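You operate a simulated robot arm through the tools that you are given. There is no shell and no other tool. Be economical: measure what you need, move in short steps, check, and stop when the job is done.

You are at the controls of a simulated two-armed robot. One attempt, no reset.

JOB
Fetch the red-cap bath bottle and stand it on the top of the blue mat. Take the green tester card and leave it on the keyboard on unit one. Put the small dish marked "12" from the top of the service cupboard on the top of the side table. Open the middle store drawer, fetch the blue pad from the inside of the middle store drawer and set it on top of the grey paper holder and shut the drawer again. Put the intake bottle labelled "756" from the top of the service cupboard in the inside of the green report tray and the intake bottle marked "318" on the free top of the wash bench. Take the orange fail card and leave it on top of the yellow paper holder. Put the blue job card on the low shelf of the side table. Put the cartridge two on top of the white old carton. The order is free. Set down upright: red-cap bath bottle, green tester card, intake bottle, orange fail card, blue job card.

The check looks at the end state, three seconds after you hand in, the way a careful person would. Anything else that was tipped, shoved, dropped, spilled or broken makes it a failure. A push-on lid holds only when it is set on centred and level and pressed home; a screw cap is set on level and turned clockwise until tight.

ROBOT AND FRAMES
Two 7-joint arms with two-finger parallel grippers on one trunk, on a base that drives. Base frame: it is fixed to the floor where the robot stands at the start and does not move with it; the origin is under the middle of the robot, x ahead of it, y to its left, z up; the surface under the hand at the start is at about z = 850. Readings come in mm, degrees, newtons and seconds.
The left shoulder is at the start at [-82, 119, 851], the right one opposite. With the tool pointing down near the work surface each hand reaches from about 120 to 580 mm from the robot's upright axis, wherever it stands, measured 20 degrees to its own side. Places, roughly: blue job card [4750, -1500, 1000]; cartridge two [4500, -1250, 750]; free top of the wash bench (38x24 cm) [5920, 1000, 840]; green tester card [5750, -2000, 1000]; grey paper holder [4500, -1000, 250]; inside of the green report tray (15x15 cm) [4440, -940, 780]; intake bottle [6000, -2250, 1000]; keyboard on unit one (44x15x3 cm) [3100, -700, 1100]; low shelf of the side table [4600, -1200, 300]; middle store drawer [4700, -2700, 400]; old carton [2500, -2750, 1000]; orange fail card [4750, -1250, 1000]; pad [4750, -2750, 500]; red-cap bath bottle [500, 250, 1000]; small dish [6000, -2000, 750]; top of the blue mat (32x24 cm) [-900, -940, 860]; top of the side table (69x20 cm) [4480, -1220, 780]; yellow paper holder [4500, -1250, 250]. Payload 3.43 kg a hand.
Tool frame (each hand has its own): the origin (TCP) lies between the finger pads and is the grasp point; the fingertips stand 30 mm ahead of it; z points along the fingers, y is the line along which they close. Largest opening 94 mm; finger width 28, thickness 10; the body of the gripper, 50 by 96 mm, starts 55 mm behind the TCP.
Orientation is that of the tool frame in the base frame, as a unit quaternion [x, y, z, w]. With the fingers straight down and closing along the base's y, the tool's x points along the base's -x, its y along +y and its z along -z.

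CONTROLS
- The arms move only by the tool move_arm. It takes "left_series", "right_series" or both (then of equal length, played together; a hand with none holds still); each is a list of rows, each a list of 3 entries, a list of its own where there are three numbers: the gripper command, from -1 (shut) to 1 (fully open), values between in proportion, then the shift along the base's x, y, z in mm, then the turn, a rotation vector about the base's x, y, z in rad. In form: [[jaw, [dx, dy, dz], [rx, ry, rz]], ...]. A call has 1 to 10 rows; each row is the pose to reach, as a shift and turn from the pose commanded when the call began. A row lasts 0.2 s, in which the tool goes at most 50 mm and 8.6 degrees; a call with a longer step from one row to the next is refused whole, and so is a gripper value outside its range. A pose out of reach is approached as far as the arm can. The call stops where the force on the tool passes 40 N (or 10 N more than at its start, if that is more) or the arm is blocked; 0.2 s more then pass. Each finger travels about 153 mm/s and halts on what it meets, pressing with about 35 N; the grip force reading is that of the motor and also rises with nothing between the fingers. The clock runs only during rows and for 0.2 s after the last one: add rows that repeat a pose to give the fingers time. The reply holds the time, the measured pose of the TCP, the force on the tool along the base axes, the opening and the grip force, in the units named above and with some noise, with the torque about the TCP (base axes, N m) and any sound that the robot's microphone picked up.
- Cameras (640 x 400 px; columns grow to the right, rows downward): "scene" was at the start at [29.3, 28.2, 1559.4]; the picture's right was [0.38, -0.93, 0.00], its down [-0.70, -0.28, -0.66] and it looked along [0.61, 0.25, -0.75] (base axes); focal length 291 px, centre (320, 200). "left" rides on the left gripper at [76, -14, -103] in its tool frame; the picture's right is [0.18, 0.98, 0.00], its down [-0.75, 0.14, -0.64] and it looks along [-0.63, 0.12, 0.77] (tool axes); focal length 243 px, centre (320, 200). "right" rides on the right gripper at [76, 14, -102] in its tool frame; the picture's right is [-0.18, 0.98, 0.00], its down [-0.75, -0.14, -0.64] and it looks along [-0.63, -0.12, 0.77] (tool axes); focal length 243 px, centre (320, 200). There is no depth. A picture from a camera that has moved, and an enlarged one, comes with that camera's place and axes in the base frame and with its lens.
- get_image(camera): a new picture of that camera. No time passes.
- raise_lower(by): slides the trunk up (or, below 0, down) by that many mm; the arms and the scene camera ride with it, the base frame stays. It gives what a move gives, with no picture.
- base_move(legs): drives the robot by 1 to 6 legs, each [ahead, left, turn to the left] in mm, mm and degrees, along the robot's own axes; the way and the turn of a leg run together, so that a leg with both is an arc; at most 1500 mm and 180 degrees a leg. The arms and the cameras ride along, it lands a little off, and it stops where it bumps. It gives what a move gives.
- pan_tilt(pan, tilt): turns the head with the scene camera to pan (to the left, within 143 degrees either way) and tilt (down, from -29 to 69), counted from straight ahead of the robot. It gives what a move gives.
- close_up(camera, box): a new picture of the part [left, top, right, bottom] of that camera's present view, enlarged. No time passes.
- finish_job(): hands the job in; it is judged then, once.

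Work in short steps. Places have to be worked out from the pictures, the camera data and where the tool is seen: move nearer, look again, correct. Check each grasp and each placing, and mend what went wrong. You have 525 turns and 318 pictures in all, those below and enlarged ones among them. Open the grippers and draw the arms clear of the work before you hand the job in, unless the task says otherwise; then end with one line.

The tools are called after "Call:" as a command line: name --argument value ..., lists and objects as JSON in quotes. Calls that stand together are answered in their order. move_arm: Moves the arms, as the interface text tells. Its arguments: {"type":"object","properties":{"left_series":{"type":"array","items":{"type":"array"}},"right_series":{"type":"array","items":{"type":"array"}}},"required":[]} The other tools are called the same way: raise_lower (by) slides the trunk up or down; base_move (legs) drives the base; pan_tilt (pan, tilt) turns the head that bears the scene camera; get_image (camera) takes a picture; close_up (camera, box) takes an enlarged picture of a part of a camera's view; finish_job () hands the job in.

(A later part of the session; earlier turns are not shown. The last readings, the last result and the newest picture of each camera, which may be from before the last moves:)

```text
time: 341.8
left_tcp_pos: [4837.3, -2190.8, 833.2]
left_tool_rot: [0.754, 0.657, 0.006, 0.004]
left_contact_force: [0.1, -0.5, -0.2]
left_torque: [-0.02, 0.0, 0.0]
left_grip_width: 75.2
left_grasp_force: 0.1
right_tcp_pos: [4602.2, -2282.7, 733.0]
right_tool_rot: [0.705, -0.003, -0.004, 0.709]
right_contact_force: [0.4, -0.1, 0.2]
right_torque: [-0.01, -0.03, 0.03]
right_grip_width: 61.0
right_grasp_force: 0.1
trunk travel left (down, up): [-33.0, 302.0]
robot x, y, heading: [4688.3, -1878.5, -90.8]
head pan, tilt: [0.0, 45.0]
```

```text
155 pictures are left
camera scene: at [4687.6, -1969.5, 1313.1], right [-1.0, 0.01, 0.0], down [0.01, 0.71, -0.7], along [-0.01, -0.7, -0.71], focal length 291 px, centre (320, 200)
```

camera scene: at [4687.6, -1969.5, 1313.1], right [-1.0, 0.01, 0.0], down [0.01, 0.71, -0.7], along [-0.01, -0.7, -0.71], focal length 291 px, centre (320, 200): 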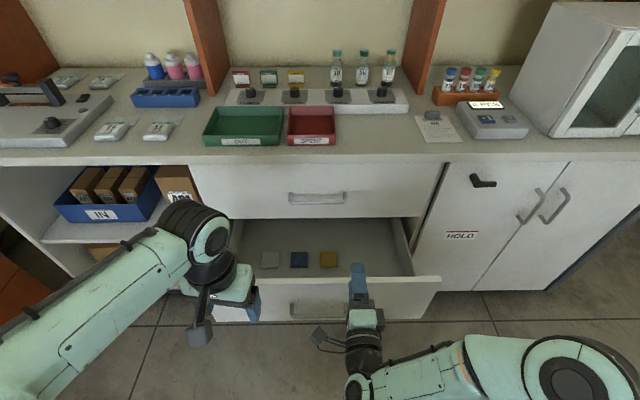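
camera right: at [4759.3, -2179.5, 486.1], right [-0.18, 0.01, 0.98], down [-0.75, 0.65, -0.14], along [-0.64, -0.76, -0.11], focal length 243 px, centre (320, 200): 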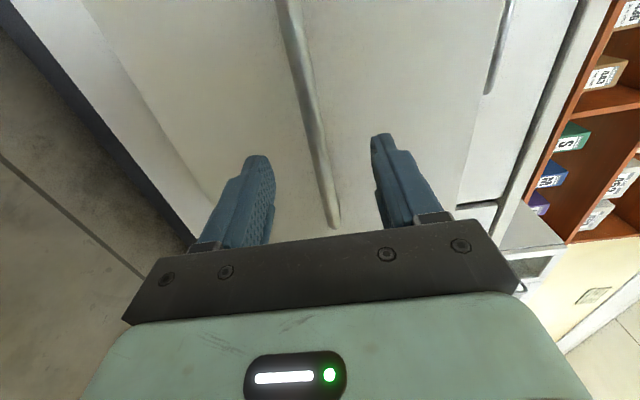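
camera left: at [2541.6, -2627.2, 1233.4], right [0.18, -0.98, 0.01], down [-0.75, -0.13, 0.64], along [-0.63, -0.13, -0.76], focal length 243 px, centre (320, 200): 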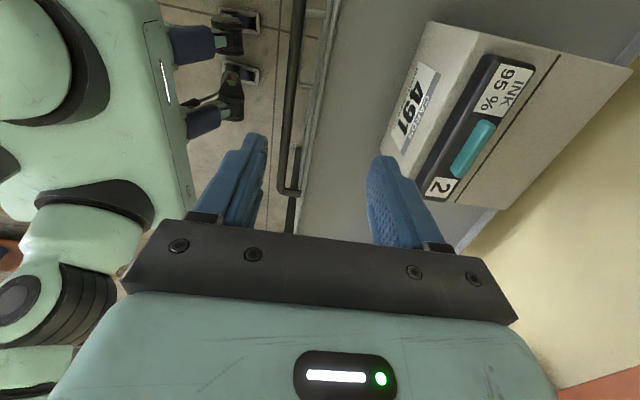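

I drive 175 mm ahead and bring the left hand over the drawer with a 25° forward tilt.

Call:
base_move --legs '[[175, 0, 0]]'

Call:
move_arm --left_series '[[0.7, [-10, -15, -20], [0, 0, 0.06]], [0.7, [-20, -30, -45], [0, 0, 0.12]], [0.7, [-30, -50, -75], [-0.11, 0, 0.12]], [0.7, [-45, -70, -105], [-0.22, 0, 0.12]], [0.7, [-60, -90, -135], [-0.33, 0, 0.12]], [0.7, [-75, -105, -170], [-0.44, 0, 0.12]], [0.7, [-84, -115, -210], [-0.44, 0, 0.12]], [0.7, [-84, -125, -245], [-0.44, 0, 0.12]]]'

Call:
get_image --camera "left"

Call:
get_image --camera "scene"

```text
time: 343.2
left_tcp_pos: [4835.2, -2363.5, 832.6]
left_tool_rot: [0.755, 0.656, 0.004, 0.006]
left_contact_force: [-0.8, -0.1, 0.0]
left_torque: [0.02, 0.01, 0.02]
left_grip_width: 75.1
left_grasp_force: 0.0
right_tcp_pos: [4598.9, -2454.9, 735.3]
right_tool_rot: [0.702, -0.002, -0.004, 0.712]
right_contact_force: [-0.1, -0.3, -0.3]
right_torque: [0.02, 0.02, 0.01]
right_grip_width: 61.1
right_grasp_force: 0.1
trunk travel left (down, up): [-33.0, 302.0]
robot x, y, heading: [4686.1, -2055.1, -91.0]
head pan, tilt: [0.0, 45.0]
```

```text
time: 345.1
left_tcp_pos: [4751.4, -2489.5, 589.1]
left_tool_rot: [0.696, 0.684, -0.14, 0.17]
left_contact_force: [-0.1, -0.5, 0.7]
left_torque: [0.03, 0.0, 0.02]
left_grip_width: 79.9
left_grasp_force: 0.0
right_tcp_pos: [4600.8, -2456.4, 734.9]
right_tool_rot: [0.703, -0.001, -0.004, 0.711]
right_contact_force: [-0.4, -0.6, -0.5]
right_torque: [-0.01, 0.03, -0.01]
right_grip_width: 61.2
right_grasp_force: 0.1
trunk travel left (down, up): [-33.0, 302.0]
robot x, y, heading: [4685.1, -2053.7, -90.9]
head pan, tilt: [0.0, 45.0]
```

```text
154 pictures are left
camera left: at [4734.2, -2377.2, 647.8], right [0.99, 0.16, -0.03], down [0.1, -0.41, 0.91], along [0.13, -0.9, -0.42], focal length 243 px, centre (320, 200)
```

left: 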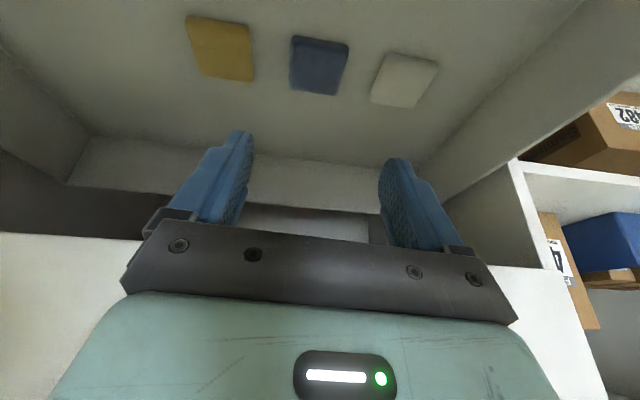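

```text
153 pictures are left
camera scene: at [4685.2, -2138.8, 1313.6], right [-1.0, 0.01, 0.0], down [0.01, 0.71, -0.71], along [-0.01, -0.71, -0.71], focal length 291 px, centre (320, 200)
```

scene: 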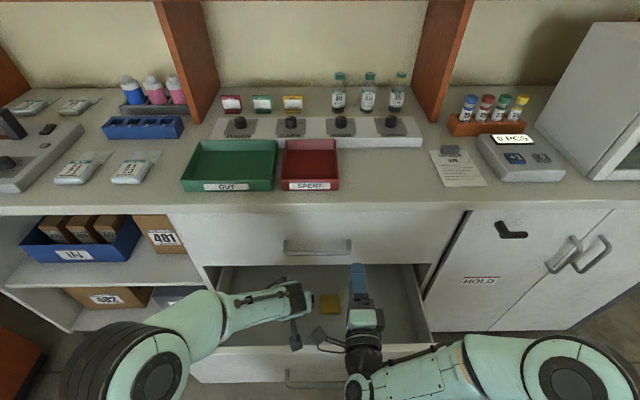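

Blue pad at ≈[4754, -2564]. To keep the forearm above the drawer front I raise the trunk 150 mm and reduce the tilt to ~14°, then lower towards the pad.

Call:
raise_lower --by 150

Call:
move_arm --left_series '[[0.6, [1, -5, -40], [0.1, 0, 0]], [0.6, [2, -15, -85], [0.2, 0, 0]], [0.6, [3, -25, -130], [0.2, 0, 0]], [0.6, [3, -35, -170], [0.2, 0, 0]], [0.6, [3, -45, -210], [0.2, 0, 0]], [0.6, [3, -55, -250], [0.2, 0, 0]], [0.6, [3, -55, -270], [0.2, 0, 0]]]'

Call:
get_image --camera "left"

Call:
get_image --camera "scene"

```text
time: 346.8
left_tcp_pos: [4750.6, -2487.3, 738.4]
left_tool_rot: [0.695, 0.684, -0.139, 0.171]
left_contact_force: [0.1, -0.6, 0.1]
left_torque: [-0.01, 0.02, 0.01]
left_grip_width: 80.0
left_grasp_force: 0.0
right_tcp_pos: [4599.8, -2455.2, 884.7]
right_tool_rot: [0.704, -0.002, -0.004, 0.711]
right_contact_force: [-0.2, 0.0, 0.8]
right_torque: [0.03, 0.0, 0.0]
right_grip_width: 61.3
right_grasp_force: 0.1
trunk travel left (down, up): [-183.0, 152.0]
robot x, y, heading: [4685.9, -2056.2, -91.0]
head pan, tilt: [0.0, 45.0]
```

```text
time: 348.4
left_tcp_pos: [4756.1, -2542.9, 469.7]
left_tool_rot: [0.708, 0.695, -0.071, 0.101]
left_contact_force: [0.0, 0.0, -0.1]
left_torque: [0.03, 0.01, 0.01]
left_grip_width: 75.4
left_grasp_force: 0.0
right_tcp_pos: [4600.1, -2455.3, 886.2]
right_tool_rot: [0.703, -0.002, -0.004, 0.711]
right_contact_force: [0.0, -0.1, 0.0]
right_torque: [0.03, -0.02, -0.05]
right_grip_width: 61.1
right_grasp_force: 0.1
trunk travel left (down, up): [-183.0, 152.0]
robot x, y, heading: [4687.8, -2055.7, -90.7]
head pan, tilt: [0.0, 45.0]
```

```text
152 pictures are left
camera left: at [4738.4, -2444.3, 549.4], right [0.99, 0.17, 0.0], down [0.1, -0.58, 0.81], along [0.13, -0.8, -0.59], focal length 243 px, centre (320, 200)
```

left: 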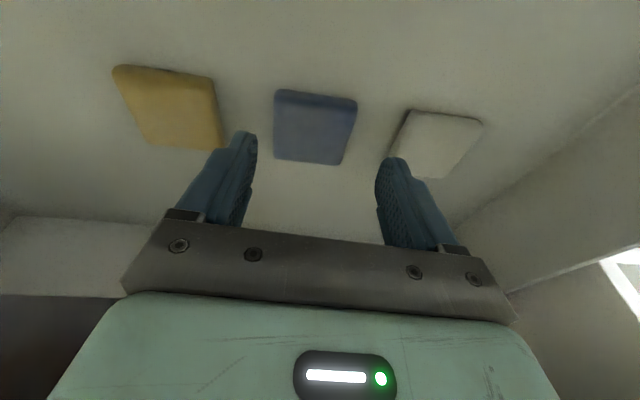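

```text
151 pictures are left
camera scene: at [4685.8, -2098.0, 1472.5], right [-1.0, 0.01, 0.0], down [0.01, 0.71, -0.71], along [-0.01, -0.71, -0.71], focal length 291 px, centre (320, 200)
```

scene: 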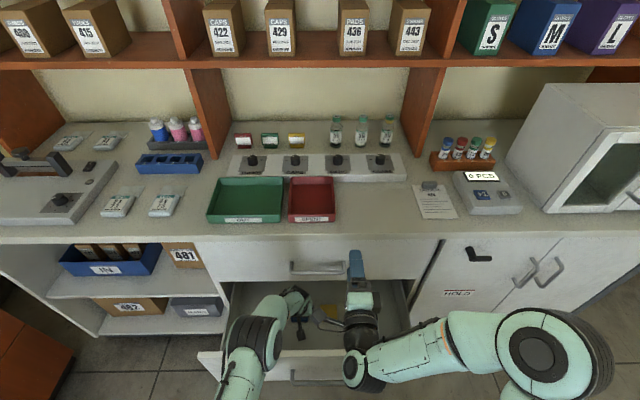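

Pad is centred between the fingers. I lower 45 mm and look again.

Call:
move_arm --left_series '[[0.6, [-1, -4, -20], [0, 0, 0]], [0.6, [-1, -8, -36], [0, 0, 0]], [0.6, [-1, -8, -45], [0, 0, 0]], [0.6, [-1, -8, -45], [0, 0, 0]]]'

Call:
get_image --camera "left"

```text
time: 349.4
left_tcp_pos: [4754.5, -2551.2, 424.6]
left_tool_rot: [0.708, 0.696, -0.07, 0.1]
left_contact_force: [-0.9, 0.1, -0.1]
left_torque: [-0.02, 0.0, 0.03]
left_grip_width: 75.1
left_grasp_force: 0.1
right_tcp_pos: [4600.2, -2455.3, 885.0]
right_tool_rot: [0.703, -0.002, -0.004, 0.711]
right_contact_force: [-0.1, 0.2, -0.2]
right_torque: [0.0, -0.02, 0.04]
right_grip_width: 61.1
right_grasp_force: 0.0
trunk travel left (down, up): [-183.0, 152.0]
robot x, y, heading: [4687.1, -2056.0, -90.9]
head pan, tilt: [0.0, 45.0]
```

```text
150 pictures are left
camera left: at [4736.7, -2452.5, 504.2], right [0.99, 0.17, 0.0], down [0.1, -0.58, 0.81], along [0.13, -0.8, -0.59], focal length 243 px, centre (320, 200)
```

left: 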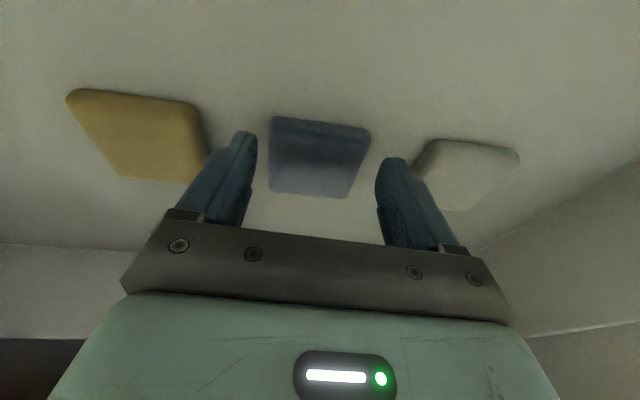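

The pad reads a little lower/further: top ≈372, centre y≈-2578. I go on down in small steps to z≈394.

Call:
move_arm --left_series '[[0.6, [0, -4, -12], [0, 0, 0]], [0.6, [0, -8, -20], [0, 0, 0]], [0.6, [0, -8, -25], [0, 0, 0]], [0.6, [0, -8, -28], [0, 0, 0]], [0.6, [0, -8, -31], [0, 0, 0]]]'

Call:
get_image --camera "left"

```text
time: 350.5
left_tcp_pos: [4753.7, -2565.0, 404.3]
left_tool_rot: [0.707, 0.695, -0.079, 0.106]
left_contact_force: [1.1, -0.6, 8.6]
left_torque: [0.1, 0.3, -0.02]
left_grip_width: 74.6
left_grasp_force: 0.0
right_tcp_pos: [4600.2, -2454.7, 885.2]
right_tool_rot: [0.703, -0.002, -0.004, 0.711]
right_contact_force: [0.2, -0.2, -0.7]
right_torque: [0.0, 0.0, 0.01]
right_grip_width: 61.1
right_grasp_force: 0.1
trunk travel left (down, up): [-183.0, 152.0]
robot x, y, heading: [4684.1, -2056.1, -90.9]
head pan, tilt: [0.0, 45.0]
stopped in row 5 (left hand): the force on the tool passed its limit at 43 N (the readings are from after the stop); the commanded pose is now the measured one
```

```text
149 pictures are left
camera left: at [4736.7, -2466.8, 482.9], right [0.99, 0.17, -0.01], down [0.1, -0.56, 0.82], along [0.13, -0.81, -0.57], focal length 243 px, centre (320, 200)
```

left: 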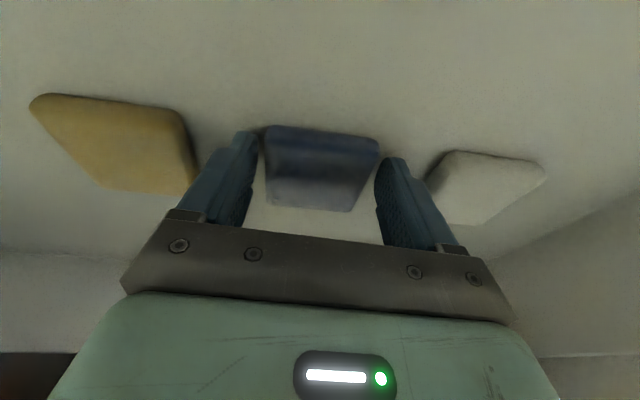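

The fingertips touch the drawer floor beside the pad. I rise 3 mm and close on it.

Call:
move_arm --left_series '[[0.6, [1, 0, 3], [0, 0, 0]], [0.4, [1, 0, 3], [0, 0, 0]], [0.1, [1, 0, 3], [0, 0, 0]], [-0.2, [1, 0, 3], [0, 0, 0]], [-0.2, [1, 0, 3], [0, 0, 0]]]'

Call:
get_image --camera "left"

```text
time: 351.7
left_tcp_pos: [4753.7, -2564.2, 404.5]
left_tool_rot: [0.707, 0.695, -0.077, 0.104]
left_contact_force: [0.9, 0.3, -0.4]
left_torque: [0.0, 0.01, 0.0]
left_grip_width: 64.8
left_grasp_force: 35.1
right_tcp_pos: [4601.1, -2454.9, 885.0]
right_tool_rot: [0.703, -0.002, -0.005, 0.711]
right_contact_force: [0.5, 0.4, -0.3]
right_torque: [0.01, 0.01, -0.01]
right_grip_width: 61.3
right_grasp_force: 0.1
trunk travel left (down, up): [-183.0, 152.0]
robot x, y, heading: [4685.5, -2058.5, -90.8]
head pan, tilt: [0.0, 45.0]
```

```text
148 pictures are left
camera left: at [4737.5, -2464.5, 484.7], right [0.99, 0.17, -0.01], down [0.1, -0.57, 0.82], along [0.13, -0.81, -0.58], focal length 243 px, centre (320, 200)
```

left: 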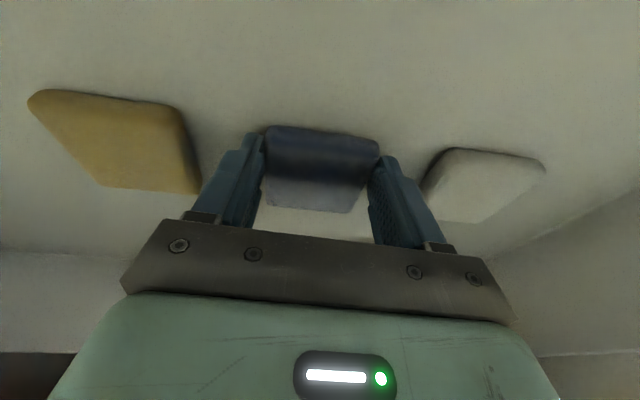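

The blue pad is gripped (65 mm). I lift it a little, back away from the top drawer's face, then up and out over the drawer front.

Call:
move_arm --left_series '[[-0.2, [0, 5, 20], [0, 0, 0]], [-0.2, [0, 25, 40], [0, 0, 0]], [-0.2, [0, 50, 65], [0, 0, 0]], [-0.2, [0, 70, 100], [0, 0, 0]], [-0.2, [0, 80, 140], [0, 0, 0]], [-0.2, [0, 85, 180], [0, 0, 0]], [-0.2, [0, 90, 220], [0, 0, 0]], [-0.2, [0, 95, 260], [0, 0, 0]], [-0.2, [0, 100, 300], [0, 0, 0]], [-0.2, [5, 130, 330], [0, 0, 0]]]'

Call:
get_image --camera "left"

Call:
get_image --camera "scene"

```text
time: 353.9
left_tcp_pos: [4759.3, -2433.3, 734.3]
left_tool_rot: [0.706, 0.696, -0.077, 0.104]
left_contact_force: [-0.8, -0.1, -0.8]
left_torque: [-0.04, 0.03, -0.01]
left_grip_width: 64.6
left_grasp_force: 34.9
right_tcp_pos: [4599.6, -2456.1, 885.6]
right_tool_rot: [0.703, -0.002, -0.005, 0.711]
right_contact_force: [-0.4, 0.1, 0.8]
right_torque: [-0.02, 0.01, 0.0]
right_grip_width: 61.2
right_grasp_force: 0.1
trunk travel left (down, up): [-183.0, 152.0]
robot x, y, heading: [4685.5, -2059.0, -91.1]
head pan, tilt: [0.0, 45.0]
```

```text
147 pictures are left
camera left: at [4741.8, -2334.2, 814.4], right [0.99, 0.17, -0.01], down [0.1, -0.57, 0.82], along [0.13, -0.81, -0.58], focal length 243 px, centre (320, 200)
```

left: 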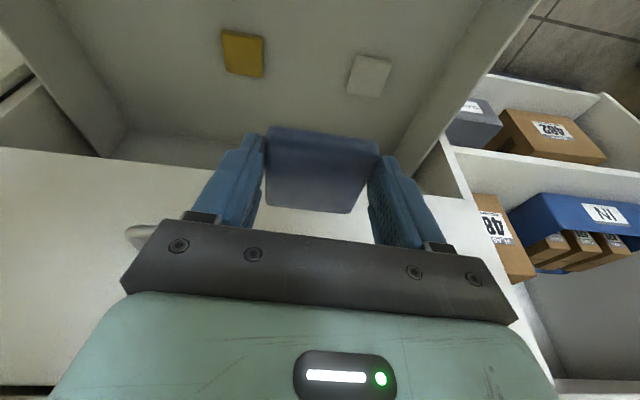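

```text
146 pictures are left
camera scene: at [4685.9, -2097.0, 1472.5], right [-1.0, 0.01, 0.0], down [0.01, 0.71, -0.71], along [-0.01, -0.71, -0.71], focal length 291 px, centre (320, 200)
```

scene: 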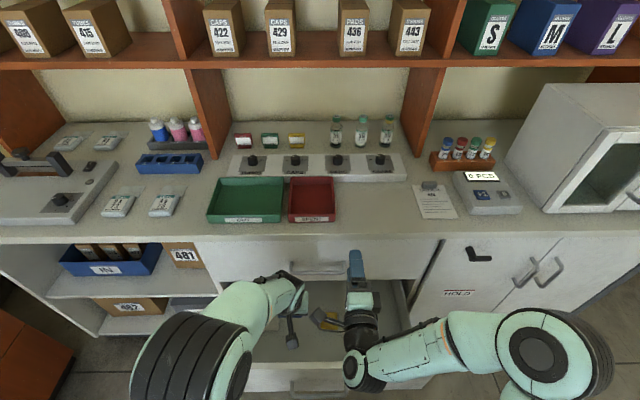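

Pad out. Now I close the drawer: back off 160 mm and lower the right hand, closed, in front of the drawer face above its handle.

Call:
base_move --legs '[[-158, 0, 0]]'

Call:
move_arm --right_series '[[-1, [10, 0, -35], [0, 0, 0]], [-1, [20, 0, -75], [0, 0, 0]], [-1, [30, 0, -115], [0, 0, 0]], [-1, [40, 0, -155], [0, 0, 0]], [-1, [50, 0, -195], [0, 0, 0]], [-1, [60, 0, -235], [0, 0, 0]], [-1, [70, 0, -275], [0, 0, 0]], [-1, [80, 0, -310], [0, 0, 0]], [-1, [83, 0, -340], [0, 0, 0]], [-1, [83, 0, -340], [0, 0, 0]]]'

Call:
get_image --camera "scene"

Call:
get_image --camera "right"

```text
time: 355.3
left_tcp_pos: [4761.5, -2277.0, 734.2]
left_tool_rot: [0.707, 0.695, -0.078, 0.105]
left_contact_force: [-1.6, 0.5, 0.8]
left_torque: [0.03, 0.03, 0.01]
left_grip_width: 64.8
left_grasp_force: 35.5
right_tcp_pos: [4602.0, -2298.9, 885.6]
right_tool_rot: [0.703, -0.002, -0.004, 0.711]
right_contact_force: [0.3, 0.0, 0.3]
right_torque: [0.03, -0.04, -0.01]
right_grip_width: 61.2
right_grasp_force: 0.1
trunk travel left (down, up): [-183.0, 152.0]
robot x, y, heading: [4691.8, -1895.1, -90.9]
head pan, tilt: [0.0, 45.0]
```

```text
time: 357.5
left_tcp_pos: [4759.6, -2278.8, 735.6]
left_tool_rot: [0.706, 0.696, -0.077, 0.104]
left_contact_force: [-0.7, -0.6, -0.6]
left_torque: [0.02, 0.05, -0.02]
left_grip_width: 64.5
left_grasp_force: 35.1
right_tcp_pos: [4684.5, -2298.9, 545.6]
right_tool_rot: [0.703, -0.002, -0.004, 0.712]
right_contact_force: [-0.6, 0.0, -0.7]
right_torque: [0.01, 0.0, 0.0]
right_grip_width: 0.0
right_grasp_force: 33.2
trunk travel left (down, up): [-183.0, 152.0]
robot x, y, heading: [4691.0, -1896.3, -90.8]
head pan, tilt: [0.0, 45.0]
```

```text
145 pictures are left
camera scene: at [4688.2, -1942.0, 1472.5], right [-1.0, 0.01, 0.0], down [0.01, 0.71, -0.71], along [-0.01, -0.71, -0.71], focal length 291 px, centre (320, 200)
```

scene: 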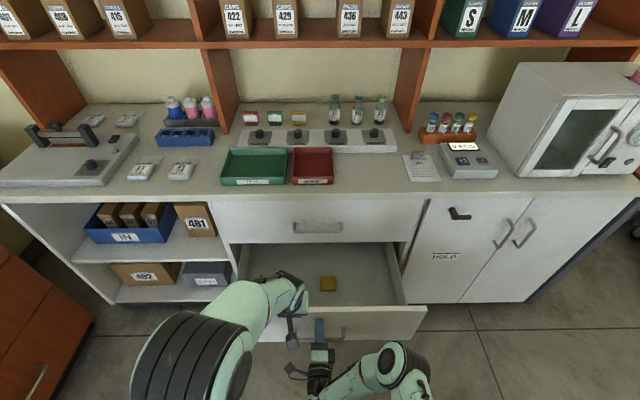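

```text
144 pictures are left
camera right: at [4760.5, -2197.5, 556.8], right [-0.18, 0.01, 0.98], down [-0.75, 0.65, -0.15], along [-0.64, -0.76, -0.11], focal length 243 px, centre (320, 200)
```

right: 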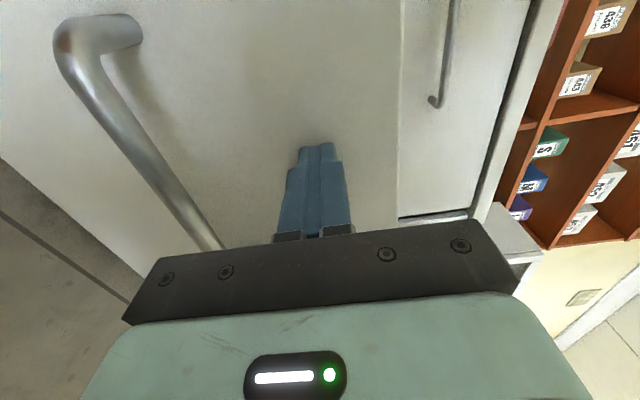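

The closed fingers face the drawer front. I pull the left hand back a bit, then push the drawer shut with the base.

Call:
move_arm --left_series '[[-0.2, [0, 30, 20], [0, 0, 0]], [-0.2, [0, 60, 40], [0, 0, 0]], [-0.2, [0, 80, 60], [0, 0, 0]]]'

Call:
base_move --legs '[[150, 0, 0]]'

Call:
base_move --legs '[[120, 0, 0]]'

Call:
get_image --camera "scene"

```text
time: 358.3
left_tcp_pos: [4761.0, -2198.2, 794.6]
left_tool_rot: [0.707, 0.696, -0.078, 0.105]
left_contact_force: [0.1, 0.3, 0.8]
left_torque: [-0.01, 0.04, 0.02]
left_grip_width: 64.7
left_grasp_force: 35.5
right_tcp_pos: [4684.4, -2299.1, 544.6]
right_tool_rot: [0.703, -0.002, -0.005, 0.711]
right_contact_force: [0.0, -0.1, -0.3]
right_torque: [-0.01, 0.0, -0.01]
right_grip_width: 0.1
right_grasp_force: 33.1
trunk travel left (down, up): [-183.0, 152.0]
robot x, y, heading: [4687.2, -1898.8, -90.9]
head pan, tilt: [0.0, 45.0]
```

```text
time: 359.7
left_tcp_pos: [4760.0, -2346.5, 793.8]
left_tool_rot: [0.707, 0.696, -0.077, 0.104]
left_contact_force: [-0.1, -1.3, -0.3]
left_torque: [0.04, -0.02, 0.01]
left_grip_width: 64.6
left_grasp_force: 34.8
right_tcp_pos: [4682.3, -2448.0, 544.1]
right_tool_rot: [0.703, -0.002, -0.003, 0.711]
right_contact_force: [0.1, 0.2, 0.1]
right_torque: [0.0, 0.02, 0.04]
right_grip_width: 0.0
right_grasp_force: 32.7
trunk travel left (down, up): [-183.0, 152.0]
robot x, y, heading: [4683.2, -2048.9, -91.0]
head pan, tilt: [0.0, 45.0]
```

```text
time: 361.0
left_tcp_pos: [4757.5, -2462.4, 795.4]
left_tool_rot: [0.706, 0.697, -0.077, 0.105]
left_contact_force: [-0.4, 0.0, -1.0]
left_torque: [-0.01, 0.02, 0.0]
left_grip_width: 64.5
left_grasp_force: 35.0
right_tcp_pos: [4681.0, -2558.9, 545.6]
right_tool_rot: [0.702, -0.002, -0.003, 0.712]
right_contact_force: [0.4, -0.2, 0.5]
right_torque: [-0.03, 0.0, -0.03]
right_grip_width: 0.0
right_grasp_force: 33.2
trunk travel left (down, up): [-183.0, 152.0]
robot x, y, heading: [4686.7, -2164.2, -91.1]
head pan, tilt: [0.0, 45.0]
stopped in leg 1: the force on the tool passed its limit at 96 N (the readings are from after the stop); the commanded pose is now the measured one
```

```text
143 pictures are left
camera scene: at [4684.4, -2204.9, 1472.5], right [-1.0, 0.01, 0.0], down [0.01, 0.71, -0.71], along [-0.01, -0.71, -0.71], focal length 291 px, centre (320, 200)
```

scene: 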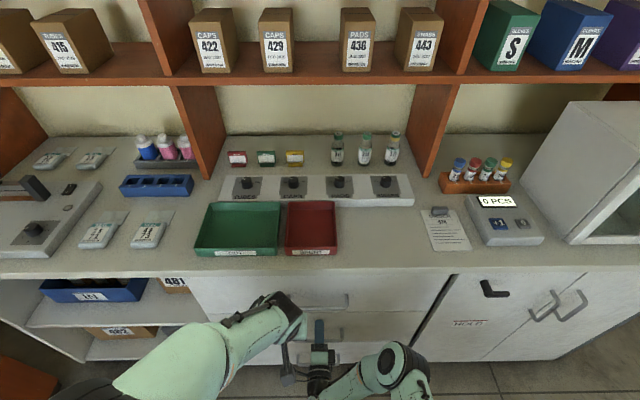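

The drawer is pushed fully home (96 N stop). I back off, check it, then turn and go round to the front of the side table.

Call:
base_move --legs '[[-105, 0, 0]]'

Call:
get_image --camera "scene"

Call:
base_move --legs '[[0, 0, 91], [-890, 0, 0], [0, 915, 0]]'

Call:
raise_lower --by -182

Call:
get_image --camera "scene"

```text
time: 362.1
left_tcp_pos: [4758.5, -2356.6, 794.3]
left_tool_rot: [0.705, 0.697, -0.078, 0.105]
left_contact_force: [0.0, -0.9, -0.3]
left_torque: [0.0, -0.02, -0.02]
left_grip_width: 64.5
left_grasp_force: 34.9
right_tcp_pos: [4682.2, -2454.7, 543.8]
right_tool_rot: [0.702, -0.003, -0.003, 0.712]
right_contact_force: [-0.5, 0.2, 0.2]
right_torque: [0.04, -0.01, 0.02]
right_grip_width: 0.0
right_grasp_force: 33.1
trunk travel left (down, up): [-183.0, 152.0]
robot x, y, heading: [4684.4, -2058.7, -90.6]
head pan, tilt: [0.0, 45.0]
```

```text
142 pictures are left
camera scene: at [4686.0, -2099.3, 1472.5], right [-1.0, 0.01, 0.0], down [0.01, 0.71, -0.71], along [-0.01, -0.71, -0.71], focal length 291 px, centre (320, 200)
```

scene: 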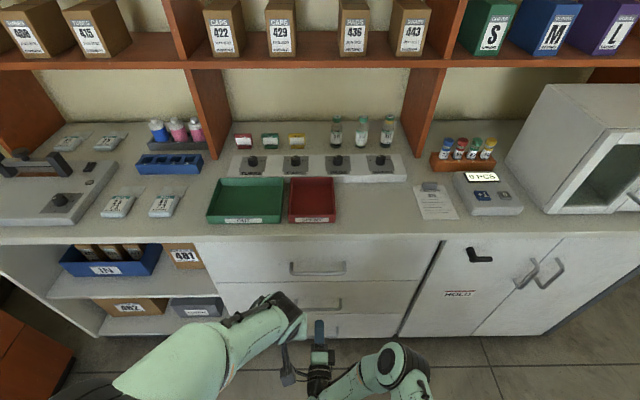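

```text
time: 378.6
left_tcp_pos: [4092.0, -1068.0, 794.5]
left_tool_rot: [0.003, 0.991, 0.02, 0.129]
left_contact_force: [-0.5, 0.5, 0.3]
left_torque: [0.0, 0.0, -0.01]
left_grip_width: 64.3
left_grasp_force: 35.3
right_tcp_pos: [4189.8, -1144.9, 544.3]
right_tool_rot: [0.496, 0.497, 0.503, 0.504]
right_contact_force: [0.4, -0.1, 0.4]
right_torque: [-0.04, 0.01, 0.0]
right_grip_width: 0.0
right_grasp_force: 32.8
trunk travel left (down, up): [-183.0, 152.0]
robot x, y, heading: [3792.6, -1145.4, -0.3]
head pan, tilt: [0.0, 45.0]
```

```text
time: 380.7
left_tcp_pos: [4092.1, -1069.2, 613.1]
left_tool_rot: [0.004, 0.992, 0.02, 0.128]
left_contact_force: [-0.1, 0.0, -0.5]
left_torque: [-0.03, 0.0, -0.03]
left_grip_width: 64.5
left_grasp_force: 35.0
right_tcp_pos: [4198.5, -1144.8, 371.6]
right_tool_rot: [0.495, 0.489, 0.509, 0.507]
right_contact_force: [0.4, -0.4, 0.3]
right_torque: [0.0, 0.03, 0.02]
right_grip_width: 0.3
right_grasp_force: 32.9
trunk travel left (down, up): [-1.0, 334.0]
robot x, y, heading: [3791.6, -1143.5, -0.3]
head pan, tilt: [0.0, 45.0]
```

```text
141 pictures are left
camera scene: at [3881.3, -1145.8, 1288.1], right [-0.01, -1.0, 0.0], down [-0.71, 0.0, -0.71], along [0.71, 0.0, -0.71], focal length 291 px, centre (320, 200)
```

scene: 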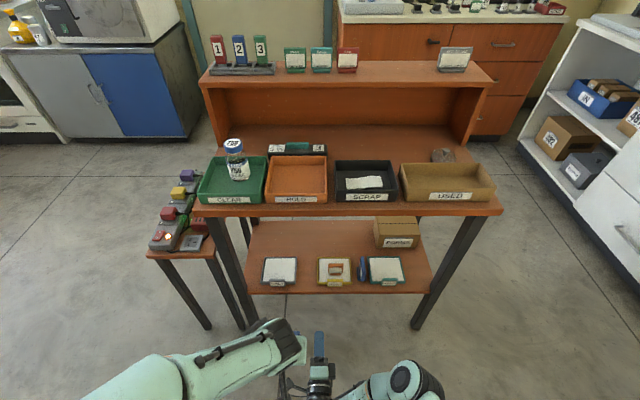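

All in order: drawer shut, cards standing. I lower and extend the left hand (with the pad) to shelf height.

Call:
move_arm --left_series '[[-0.2, [15, 8, -40], [0, 0, 0]], [-0.2, [30, 16, -80], [0, 0, 0]], [-0.2, [45, 24, -120], [0, 0, 0]], [-0.2, [65, 32, -160], [0, 0, 0]], [-0.2, [90, 40, -190], [0, 0, 0]], [-0.2, [125, 48, -200], [0, 0, 0]], [-0.2, [165, 55, -200], [0, 0, 0]], [-0.2, [205, 62, -200], [0, 0, 0]], [-0.2, [240, 66, -200], [0, 0, 0]], [-0.2, [260, 66, -200], [0, 0, 0]]]'

Call:
get_image --camera "scene"

Call:
get_image --camera "left"

```text
time: 382.9
left_tcp_pos: [4352.4, -1002.9, 413.0]
left_tool_rot: [0.003, 0.992, 0.02, 0.128]
left_contact_force: [0.1, 0.5, -0.9]
left_torque: [-0.07, 0.01, 0.0]
left_grip_width: 64.4
left_grasp_force: 34.9
right_tcp_pos: [4197.3, -1143.4, 372.9]
right_tool_rot: [0.497, 0.488, 0.507, 0.508]
right_contact_force: [-0.4, 0.2, 0.3]
right_torque: [0.03, 0.05, -0.02]
right_grip_width: 0.0
right_grasp_force: 32.5
trunk travel left (down, up): [-1.0, 334.0]
robot x, y, heading: [3796.1, -1146.0, -0.5]
head pan, tilt: [0.0, 45.0]
```

```text
140 pictures are left
camera scene: at [3881.4, -1145.8, 1288.0], right [-0.01, -1.0, 0.0], down [-0.71, 0.0, -0.71], along [0.71, 0.0, -0.71], focal length 291 px, centre (320, 200)
```

scene: 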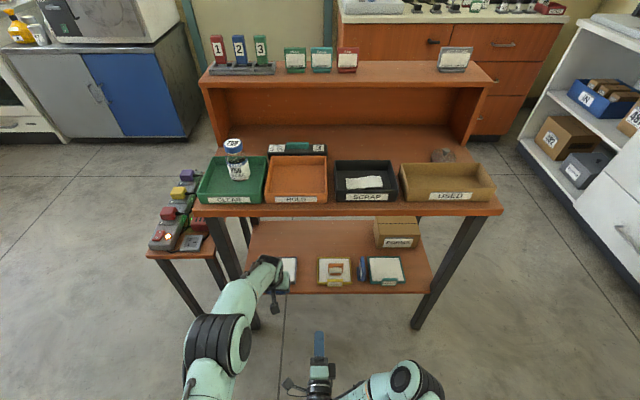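

```text
139 pictures are left
camera left: at [4252.4, -1020.4, 492.2], right [-0.18, 0.98, -0.01], down [0.57, 0.11, 0.82], along [0.81, 0.14, -0.58], focal length 243 px, centre (320, 200)
```

left: 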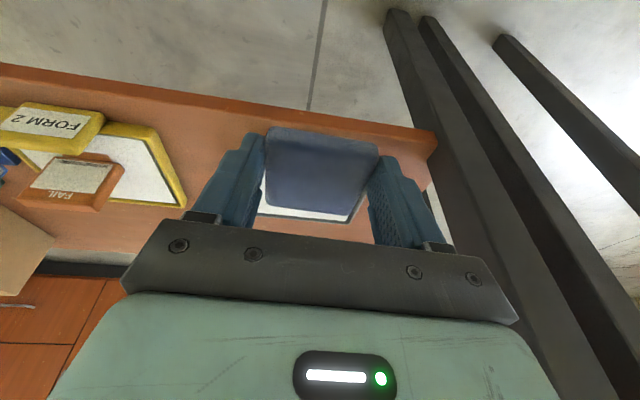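

I extend a bit more to straighten the arm, lift 10 mm to clear the clip, then drive in.

Call:
move_arm --left_series '[[-0.2, [15, 0, 5], [0, 0, 0]], [-0.2, [28, 0, 12], [0, 0, 0]], [-0.2, [28, 0, 12], [0, 0, 0]]]'

Call:
base_move --legs '[[60, 0, 0]]'

Call:
get_image --camera "left"

Call:
close_up --camera "scene" --box '[200, 200, 440, 350]'

```text
time: 383.7
left_tcp_pos: [4380.4, -1002.4, 425.5]
left_tool_rot: [0.003, 0.992, 0.019, 0.128]
left_contact_force: [0.3, -0.2, 0.0]
left_torque: [0.02, -0.03, -0.01]
left_grip_width: 64.6
left_grasp_force: 35.2
right_tcp_pos: [4197.4, -1145.0, 371.9]
right_tool_rot: [0.496, 0.488, 0.507, 0.509]
right_contact_force: [0.0, 0.9, 0.4]
right_torque: [0.0, 0.0, 0.05]
right_grip_width: 0.0
right_grasp_force: 33.0
trunk travel left (down, up): [-1.0, 334.0]
robot x, y, heading: [3798.4, -1141.6, -0.4]
head pan, tilt: [0.0, 45.0]
```

```text
time: 384.6
left_tcp_pos: [4439.9, -1002.1, 425.4]
left_tool_rot: [0.003, 0.992, 0.02, 0.128]
left_contact_force: [0.9, 0.0, 0.1]
left_torque: [0.01, 0.03, -0.01]
left_grip_width: 64.4
left_grasp_force: 35.0
right_tcp_pos: [4257.0, -1144.3, 371.0]
right_tool_rot: [0.497, 0.488, 0.507, 0.509]
right_contact_force: [0.6, -0.2, -0.6]
right_torque: [-0.01, -0.01, 0.0]
right_grip_width: 0.0
right_grasp_force: 32.4
trunk travel left (down, up): [-1.0, 334.0]
robot x, y, heading: [3853.7, -1146.3, -0.4]
head pan, tilt: [0.0, 45.0]
```

```text
138 pictures are left
camera left: at [4339.7, -1020.8, 503.9], right [-0.18, 0.98, -0.01], down [0.57, 0.11, 0.82], along [0.81, 0.14, -0.58], focal length 243 px, centre (320, 200)
```

left: 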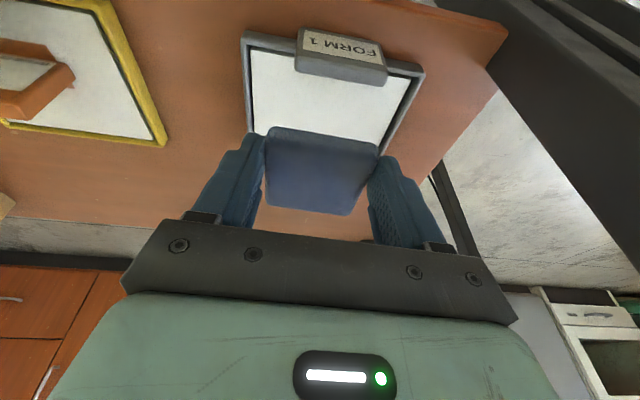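

```text
2.67 times, centred on (320, 275) of scene
camera zoom: at [3941.4, -1146.2, 1288.0], right [-0.01, -1.0, 0.0], down [-0.71, 0.0, -0.71], along [0.71, 0.0, -0.71], focal length 777 px, centre (320, 0)
```

zoom: 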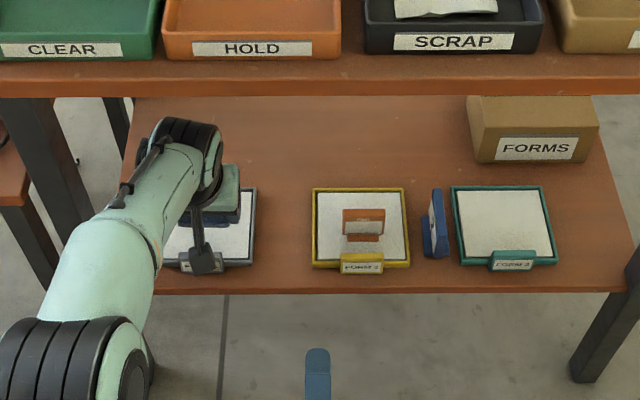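

Holder centre ≈[4469, -997]; the pad centre is ≈14 mm ahead of the TCP. I drive 15 mm more and lower.

Call:
base_move --legs '[[15, 0, 0]]'

Call:
move_arm --left_series '[[-0.2, [0, 2, -15], [0, 0, 0]], [-0.2, [0, 4, -30], [0, 0, 0]], [-0.2, [0, 4, -42], [0, 0, 0]], [-0.2, [0, 4, -50], [0, 0, 0]], [-0.2, [0, 4, -55], [0, 0, 0]], [-0.2, [0, 4, -59], [0, 0, 0]], [-0.2, [0, 4, -62], [0, 0, 0]]]'

Call:
get_image --camera "left"

```text
time: 385.4
left_tcp_pos: [4455.2, -1002.6, 424.8]
left_tool_rot: [0.003, 0.992, 0.02, 0.128]
left_contact_force: [0.1, -0.1, -0.7]
left_torque: [0.0, -0.02, -0.01]
left_grip_width: 64.6
left_grasp_force: 35.0
right_tcp_pos: [4272.7, -1145.0, 372.6]
right_tool_rot: [0.496, 0.487, 0.507, 0.509]
right_contact_force: [0.7, 0.0, -0.7]
right_torque: [-0.02, 0.01, 0.04]
right_grip_width: 0.0
right_grasp_force: 33.0
trunk travel left (down, up): [-1.0, 334.0]
robot x, y, heading: [3870.0, -1139.6, -0.6]
head pan, tilt: [0.0, 45.0]
```

```text
time: 387.0
left_tcp_pos: [4455.3, -997.9, 364.2]
left_tool_rot: [0.003, 0.992, 0.02, 0.128]
left_contact_force: [0.0, -1.5, 0.5]
left_torque: [-0.02, -0.02, 0.01]
left_grip_width: 64.5
left_grasp_force: 34.5
right_tcp_pos: [4272.3, -1144.2, 371.2]
right_tool_rot: [0.496, 0.487, 0.507, 0.509]
right_contact_force: [0.2, 0.3, 0.1]
right_torque: [-0.02, 0.0, -0.03]
right_grip_width: 0.0
right_grasp_force: 33.5
trunk travel left (down, up): [-1.0, 334.0]
robot x, y, heading: [3870.8, -1144.8, -0.3]
head pan, tilt: [0.0, 45.0]
```

```text
136 pictures are left
camera left: at [4354.3, -1016.9, 442.1], right [-0.18, 0.98, -0.01], down [0.57, 0.11, 0.82], along [0.81, 0.14, -0.58], focal length 243 px, centre (320, 200)
```

left: 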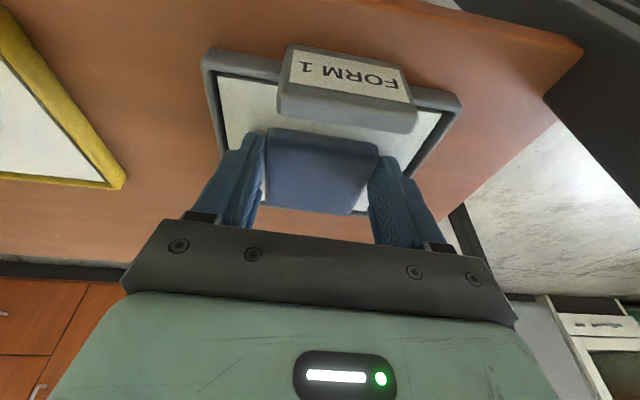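

Nearly down; I continue in 2 mm steps until contact.

Call:
move_arm --left_series '[[-0.2, [0, 0, -2], [0, 0, 0]], [-0.2, [0, 0, -4], [0, 0, 0]], [-0.2, [0, 0, -6], [0, 0, 0]], [-0.2, [0, 0, -8], [0, 0, 0]], [-0.2, [0, 0, -10], [0, 0, 0]], [-0.2, [0, 0, -12], [0, 0, 0]]]'

Call:
get_image --camera "left"

```text
time: 388.4
left_tcp_pos: [4459.2, -999.0, 356.6]
left_tool_rot: [0.003, 0.991, 0.019, 0.134]
left_contact_force: [-1.8, 0.1, 7.7]
left_torque: [-0.28, 0.11, -0.09]
left_grip_width: 64.3
left_grasp_force: 35.1
right_tcp_pos: [4271.8, -1144.6, 372.4]
right_tool_rot: [0.495, 0.487, 0.507, 0.51]
right_contact_force: [-0.3, -0.4, 0.3]
right_torque: [-0.02, 0.01, 0.02]
right_grip_width: 0.0
right_grasp_force: 33.3
trunk travel left (down, up): [-1.0, 334.0]
robot x, y, heading: [3870.6, -1147.0, -0.3]
head pan, tilt: [0.0, 45.0]
stopped in row 6 (left hand): the force on the tool passed its limit at 43 N (the readings are from after the stop); the commanded pose is now the measured one
```

```text
135 pictures are left
camera left: at [4357.2, -1016.8, 435.9], right [-0.18, 0.98, -0.01], down [0.56, 0.11, 0.82], along [0.81, 0.14, -0.57], focal length 243 px, centre (320, 200)
```

left: 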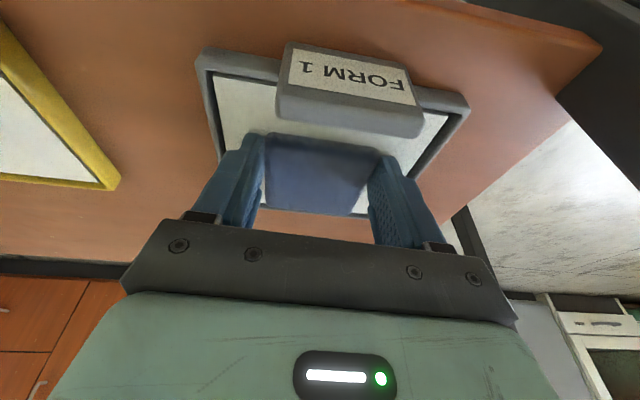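

Contact. I ease up, open just 7 mm and rise.

Call:
move_arm --left_series '[[-0.2, [0, 0, 1], [0, 0, 0]], [0.45, [0, 0, 1], [0, 0, 0]], [0.52, [0, 0, 1], [0, 0, 0]], [0.52, [0, 0, 1], [0, 0, 0]], [0.52, [0, 0, 15], [0, 0, 0]], [0.52, [0, 0, 40], [0, 0, 0]], [0.52, [0, 0, 65], [0, 0, 0]], [0.52, [0, 0, 70], [0, 0, 0]]]'

Call:
get_image --camera "left"

```text
time: 390.2
left_tcp_pos: [4456.9, -999.1, 424.8]
left_tool_rot: [0.002, 0.991, 0.02, 0.132]
left_contact_force: [-0.2, 0.2, -0.7]
left_torque: [0.02, -0.03, 0.03]
left_grip_width: 71.4
left_grasp_force: 0.1
right_tcp_pos: [4273.5, -1144.2, 372.0]
right_tool_rot: [0.496, 0.487, 0.508, 0.509]
right_contact_force: [0.0, 0.6, 0.4]
right_torque: [-0.04, 0.01, 0.0]
right_grip_width: 0.0
right_grasp_force: 32.9
trunk travel left (down, up): [-1.0, 334.0]
robot x, y, heading: [3870.9, -1144.5, -0.3]
head pan, tilt: [0.0, 45.0]
```

```text
134 pictures are left
camera left: at [4356.3, -1017.4, 504.0], right [-0.18, 0.98, -0.01], down [0.56, 0.11, 0.82], along [0.81, 0.14, -0.57], focal length 243 px, centre (320, 200)
```

left: 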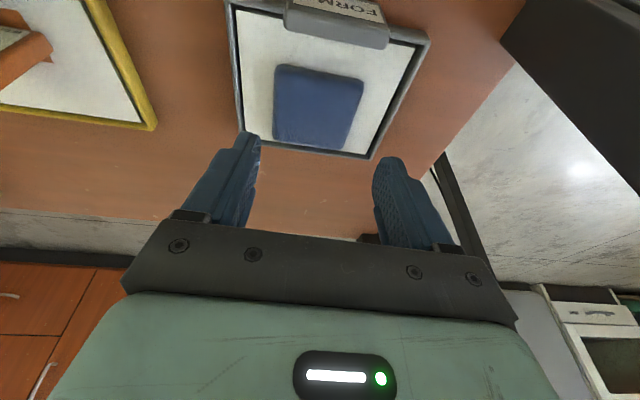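

The blue pad lies on the grey holder. I back out and fold the left arm.

Call:
base_move --legs '[[-130, 0, 0]]'

Call:
move_arm --left_series '[[0.3, [-30, 0, 25], [0, 0.04, 0]], [0.3, [-60, 0, 55], [0, 0.08, 0]], [0.3, [-90, 0, 90], [0, 0.12, 0]], [0.3, [-120, 0, 125], [0, 0.16, 0]], [0.3, [-150, 10, 160], [0, 0.2, 0]], [0.3, [-180, 20, 195], [0, 0.24, 0]], [0.3, [-210, 30, 230], [0, 0.262, 0]], [0.3, [-240, 40, 265], [0, 0.262, 0]], [0.3, [-260, 50, 300], [0, 0.262, 0]], [0.3, [-270, 60, 340], [0, 0.262, 0]]]'

Call:
raise_lower --by 275

Call:
get_image --camera "scene"

```text
time: 391.5
left_tcp_pos: [4327.5, -999.5, 425.0]
left_tool_rot: [0.002, 0.991, 0.019, 0.133]
left_contact_force: [0.5, -0.2, -0.4]
left_torque: [0.01, 0.01, -0.03]
left_grip_width: 71.7
left_grasp_force: 0.1
right_tcp_pos: [4141.0, -1143.0, 372.7]
right_tool_rot: [0.496, 0.488, 0.507, 0.509]
right_contact_force: [0.0, 0.4, -0.7]
right_torque: [0.03, -0.01, -0.05]
right_grip_width: 0.0
right_grasp_force: 32.9
trunk travel left (down, up): [-1.0, 334.0]
robot x, y, heading: [3739.6, -1143.5, -0.3]
head pan, tilt: [0.0, 45.0]
```

```text
time: 393.7
left_tcp_pos: [4056.9, -938.6, 766.4]
left_tool_rot: [0.006, 1.0, 0.019, 0.001]
left_contact_force: [-0.3, -0.2, 0.3]
left_torque: [0.02, 0.02, -0.02]
left_grip_width: 61.1
left_grasp_force: 0.1
right_tcp_pos: [4141.3, -1143.8, 372.0]
right_tool_rot: [0.495, 0.488, 0.508, 0.509]
right_contact_force: [0.1, -0.7, 1.3]
right_torque: [-0.02, 0.02, 0.03]
right_grip_width: 0.0
right_grasp_force: 33.2
trunk travel left (down, up): [-1.0, 334.0]
robot x, y, heading: [3737.2, -1144.5, -0.2]
head pan, tilt: [0.0, 45.0]
```

```text
time: 396.5
left_tcp_pos: [4056.6, -937.5, 1039.9]
left_tool_rot: [0.005, 1.0, 0.019, 0.001]
left_contact_force: [-0.4, 0.5, 0.4]
left_torque: [0.0, -0.02, 0.02]
left_grip_width: 61.0
left_grasp_force: 0.1
right_tcp_pos: [4141.5, -1143.9, 648.2]
right_tool_rot: [0.496, 0.487, 0.507, 0.509]
right_contact_force: [0.6, 0.1, 0.0]
right_torque: [-0.02, 0.0, -0.03]
right_grip_width: 0.0
right_grasp_force: 33.2
trunk travel left (down, up): [-276.0, 59.0]
robot x, y, heading: [3736.6, -1142.3, -0.1]
head pan, tilt: [0.0, 45.0]
```

```text
133 pictures are left
camera scene: at [3775.9, -1145.2, 1565.4], right [-0.01, -1.0, 0.0], down [-0.71, 0.0, -0.71], along [0.71, 0.0, -0.71], focal length 291 px, centre (320, 200)
```

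scene: 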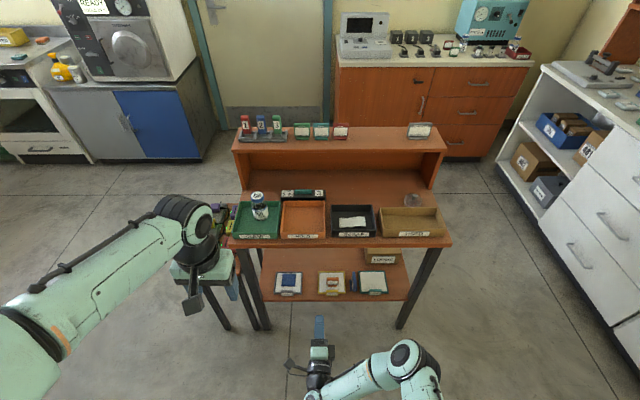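

All is in order. I turn the right hand back to pointing down while raising it.

Call:
move_arm --right_series '[[-0.5, [0, -10, 35], [-0.083, 0.083, 0.083]], [-0.5, [0, -20, 70], [-0.166, 0.166, 0.166]], [-0.5, [0, -30, 105], [-0.249, 0.249, 0.249]], [-0.5, [0, -40, 140], [-0.332, 0.332, 0.332]], [-0.5, [0, -50, 175], [-0.415, 0.415, 0.415]], [-0.5, [-5, -60, 210], [-0.498, 0.498, 0.498]], [-0.5, [-15, -70, 245], [-0.581, 0.581, 0.581]], [-0.5, [-25, -80, 280], [-0.664, 0.664, 0.664]], [-0.5, [-40, -90, 315], [-0.747, 0.747, 0.747]], [-0.5, [-55, -100, 350], [-0.83, 0.83, 0.83]]]'

Call:
move_arm --right_series '[[-0.5, [-10, -5, 10], [-0.083, 0.083, 0.083]], [-0.5, [-20, -10, 20], [-0.166, 0.166, 0.166]], [-0.5, [-30, -15, 30], [-0.249, 0.249, 0.249]], [-0.5, [-40, -20, 40], [-0.332, 0.332, 0.332]], [-0.5, [-40, -20, 40], [-0.379, 0.379, 0.379]], [-0.5, [-40, -20, 40], [-0.379, 0.379, 0.379]]]'

```text
time: 398.9
left_tcp_pos: [4055.8, -938.0, 1038.9]
left_tool_rot: [0.005, 1.0, 0.02, 0.001]
left_contact_force: [0.3, -0.4, -1.1]
left_torque: [-0.04, 0.01, -0.03]
left_grip_width: 61.3
left_grasp_force: 0.1
right_tcp_pos: [4086.3, -1259.3, 943.6]
right_tool_rot: [0.218, 0.949, 0.186, 0.134]
right_contact_force: [0.4, -0.2, -0.3]
right_torque: [-0.01, 0.02, -0.01]
right_grip_width: 23.5
right_grasp_force: 0.0
right hand out of reach, approached as far as the arm can: row 9
trunk travel left (down, up): [-276.0, 59.0]
robot x, y, heading: [3735.3, -1142.6, 0.0]
head pan, tilt: [0.0, 45.0]
stopped in row 10 (right hand): the arm was blocked; the commanded pose is now the measured one
```

```text
time: 400.3
left_tcp_pos: [4057.5, -938.4, 1039.6]
left_tool_rot: [0.005, 1.0, 0.018, 0.001]
left_contact_force: [0.7, -0.1, 0.2]
left_torque: [0.01, 0.0, 0.0]
left_grip_width: 61.2
left_grasp_force: 0.1
right_tcp_pos: [4046.9, -1279.3, 983.7]
right_tool_rot: [0.039, 0.998, -0.017, -0.044]
right_contact_force: [-1.2, -0.2, -0.4]
right_torque: [-0.01, 0.0, -0.03]
right_grip_width: 23.7
right_grasp_force: 0.1
trunk travel left (down, up): [-276.0, 59.0]
robot x, y, heading: [3739.3, -1147.4, -0.3]
head pan, tilt: [0.0, 45.0]
```

Small remaining tilt; I correct it and view the arms.

Call:
move_arm --right_series '[[-0.5, [0, 0, 30], [0.034, -0.088, 0.078]], [-0.5, [0, 0, 60], [0.034, -0.088, 0.078]], [-0.5, [0, 0, 100], [0.034, -0.088, 0.078]], [-0.5, [0, 0, 100], [0.034, -0.088, 0.078]]]' --left_series '[[0.3, [0, 0, 25], [0, 0, 0]], [0.3, [0, 0, 50], [0, 0, 0]], [0.3, [0, 0, 60], [0, 0, 0]], [0.3, [0, 0, 60], [0, 0, 0]]]'

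Call:
get_image --camera "scene"

```text
time: 401.3
left_tcp_pos: [4056.4, -937.4, 1100.4]
left_tool_rot: [0.005, 1.0, 0.02, 0.002]
left_contact_force: [0.5, 0.4, -0.3]
left_torque: [0.02, -0.01, -0.03]
left_grip_width: 61.0
left_grasp_force: 0.0
right_tcp_pos: [4046.2, -1279.2, 1084.8]
right_tool_rot: [0.001, 1.0, 0.001, 0.0]
right_contact_force: [-0.4, 0.2, -1.1]
right_torque: [0.03, 0.0, -0.02]
right_grip_width: 23.5
right_grasp_force: 0.1
trunk travel left (down, up): [-276.0, 59.0]
robot x, y, heading: [3739.3, -1143.0, -0.2]
head pan, tilt: [0.0, 45.0]
```

```text
132 pictures are left
camera scene: at [3776.5, -1145.2, 1565.5], right [-0.01, -1.0, 0.0], down [-0.71, 0.0, -0.71], along [0.71, 0.0, -0.71], focal length 291 px, centre (320, 200)
```

scene: 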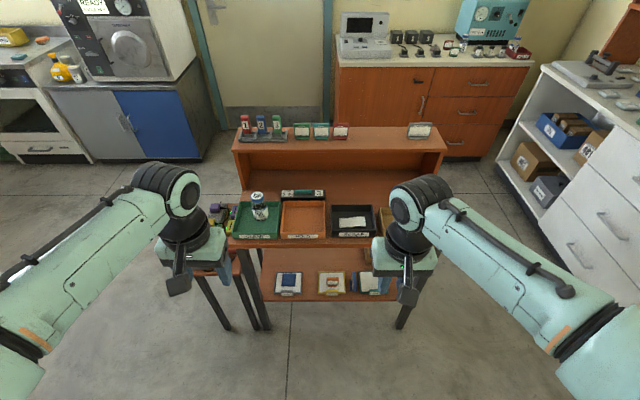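

Arms are back to normal. I drive round to the service cupboard for the green tester card and bottle 318.

Call:
base_move --legs '[[0, -950, 0], [1500, 0, 0], [170, 0, 0]]'

Call:
pan_tilt --pan 0 --tilt 50

Call:
get_image --camera "scene"

```text
time: 418.0
left_tcp_pos: [5712.6, -1922.3, 1100.6]
left_tool_rot: [0.016, 1.0, 0.019, 0.001]
left_contact_force: [0.7, 0.5, -0.4]
left_torque: [0.01, 0.04, -0.02]
left_grip_width: 61.0
left_grasp_force: 0.0
right_tcp_pos: [5695.3, -2262.4, 1084.0]
right_tool_rot: [0.012, 1.0, 0.0, 0.0]
right_contact_force: [0.4, -0.1, -0.5]
right_torque: [0.04, 0.01, -0.02]
right_grip_width: 23.5
right_grasp_force: 0.0
trunk travel left (down, up): [-276.0, 59.0]
robot x, y, heading: [5391.3, -2120.8, -1.5]
head pan, tilt: [0.0, 45.0]
```

```text
time: 418.6
left_tcp_pos: [5712.3, -1921.0, 1100.2]
left_tool_rot: [0.015, 1.0, 0.02, 0.002]
left_contact_force: [0.4, -1.1, 0.3]
left_torque: [-0.01, 0.03, 0.04]
left_grip_width: 61.1
left_grasp_force: 0.1
right_tcp_pos: [5695.1, -2261.5, 1082.9]
right_tool_rot: [0.011, 1.0, 0.002, 0.0]
right_contact_force: [-0.1, 0.3, 0.6]
right_torque: [-0.04, 0.0, -0.03]
right_grip_width: 23.4
right_grasp_force: 0.1
trunk travel left (down, up): [-276.0, 59.0]
robot x, y, heading: [5389.8, -2119.3, -1.2]
head pan, tilt: [0.0, 50.0]
```

```text
131 pictures are left
camera scene: at [5423.9, -2122.3, 1558.6], right [-0.03, -1.0, 0.0], down [-0.77, 0.02, -0.64], along [0.64, -0.02, -0.77], focal length 291 px, centre (320, 200)
```

scene: 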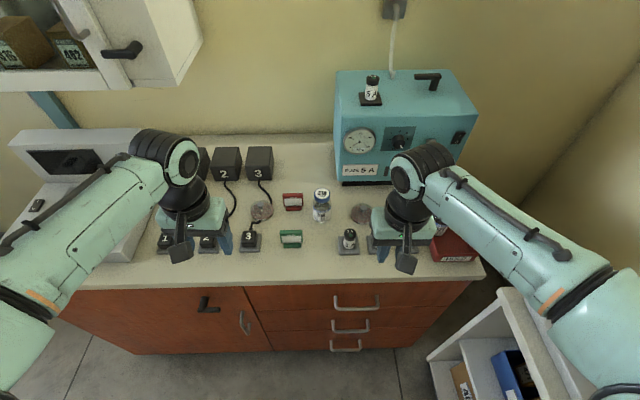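

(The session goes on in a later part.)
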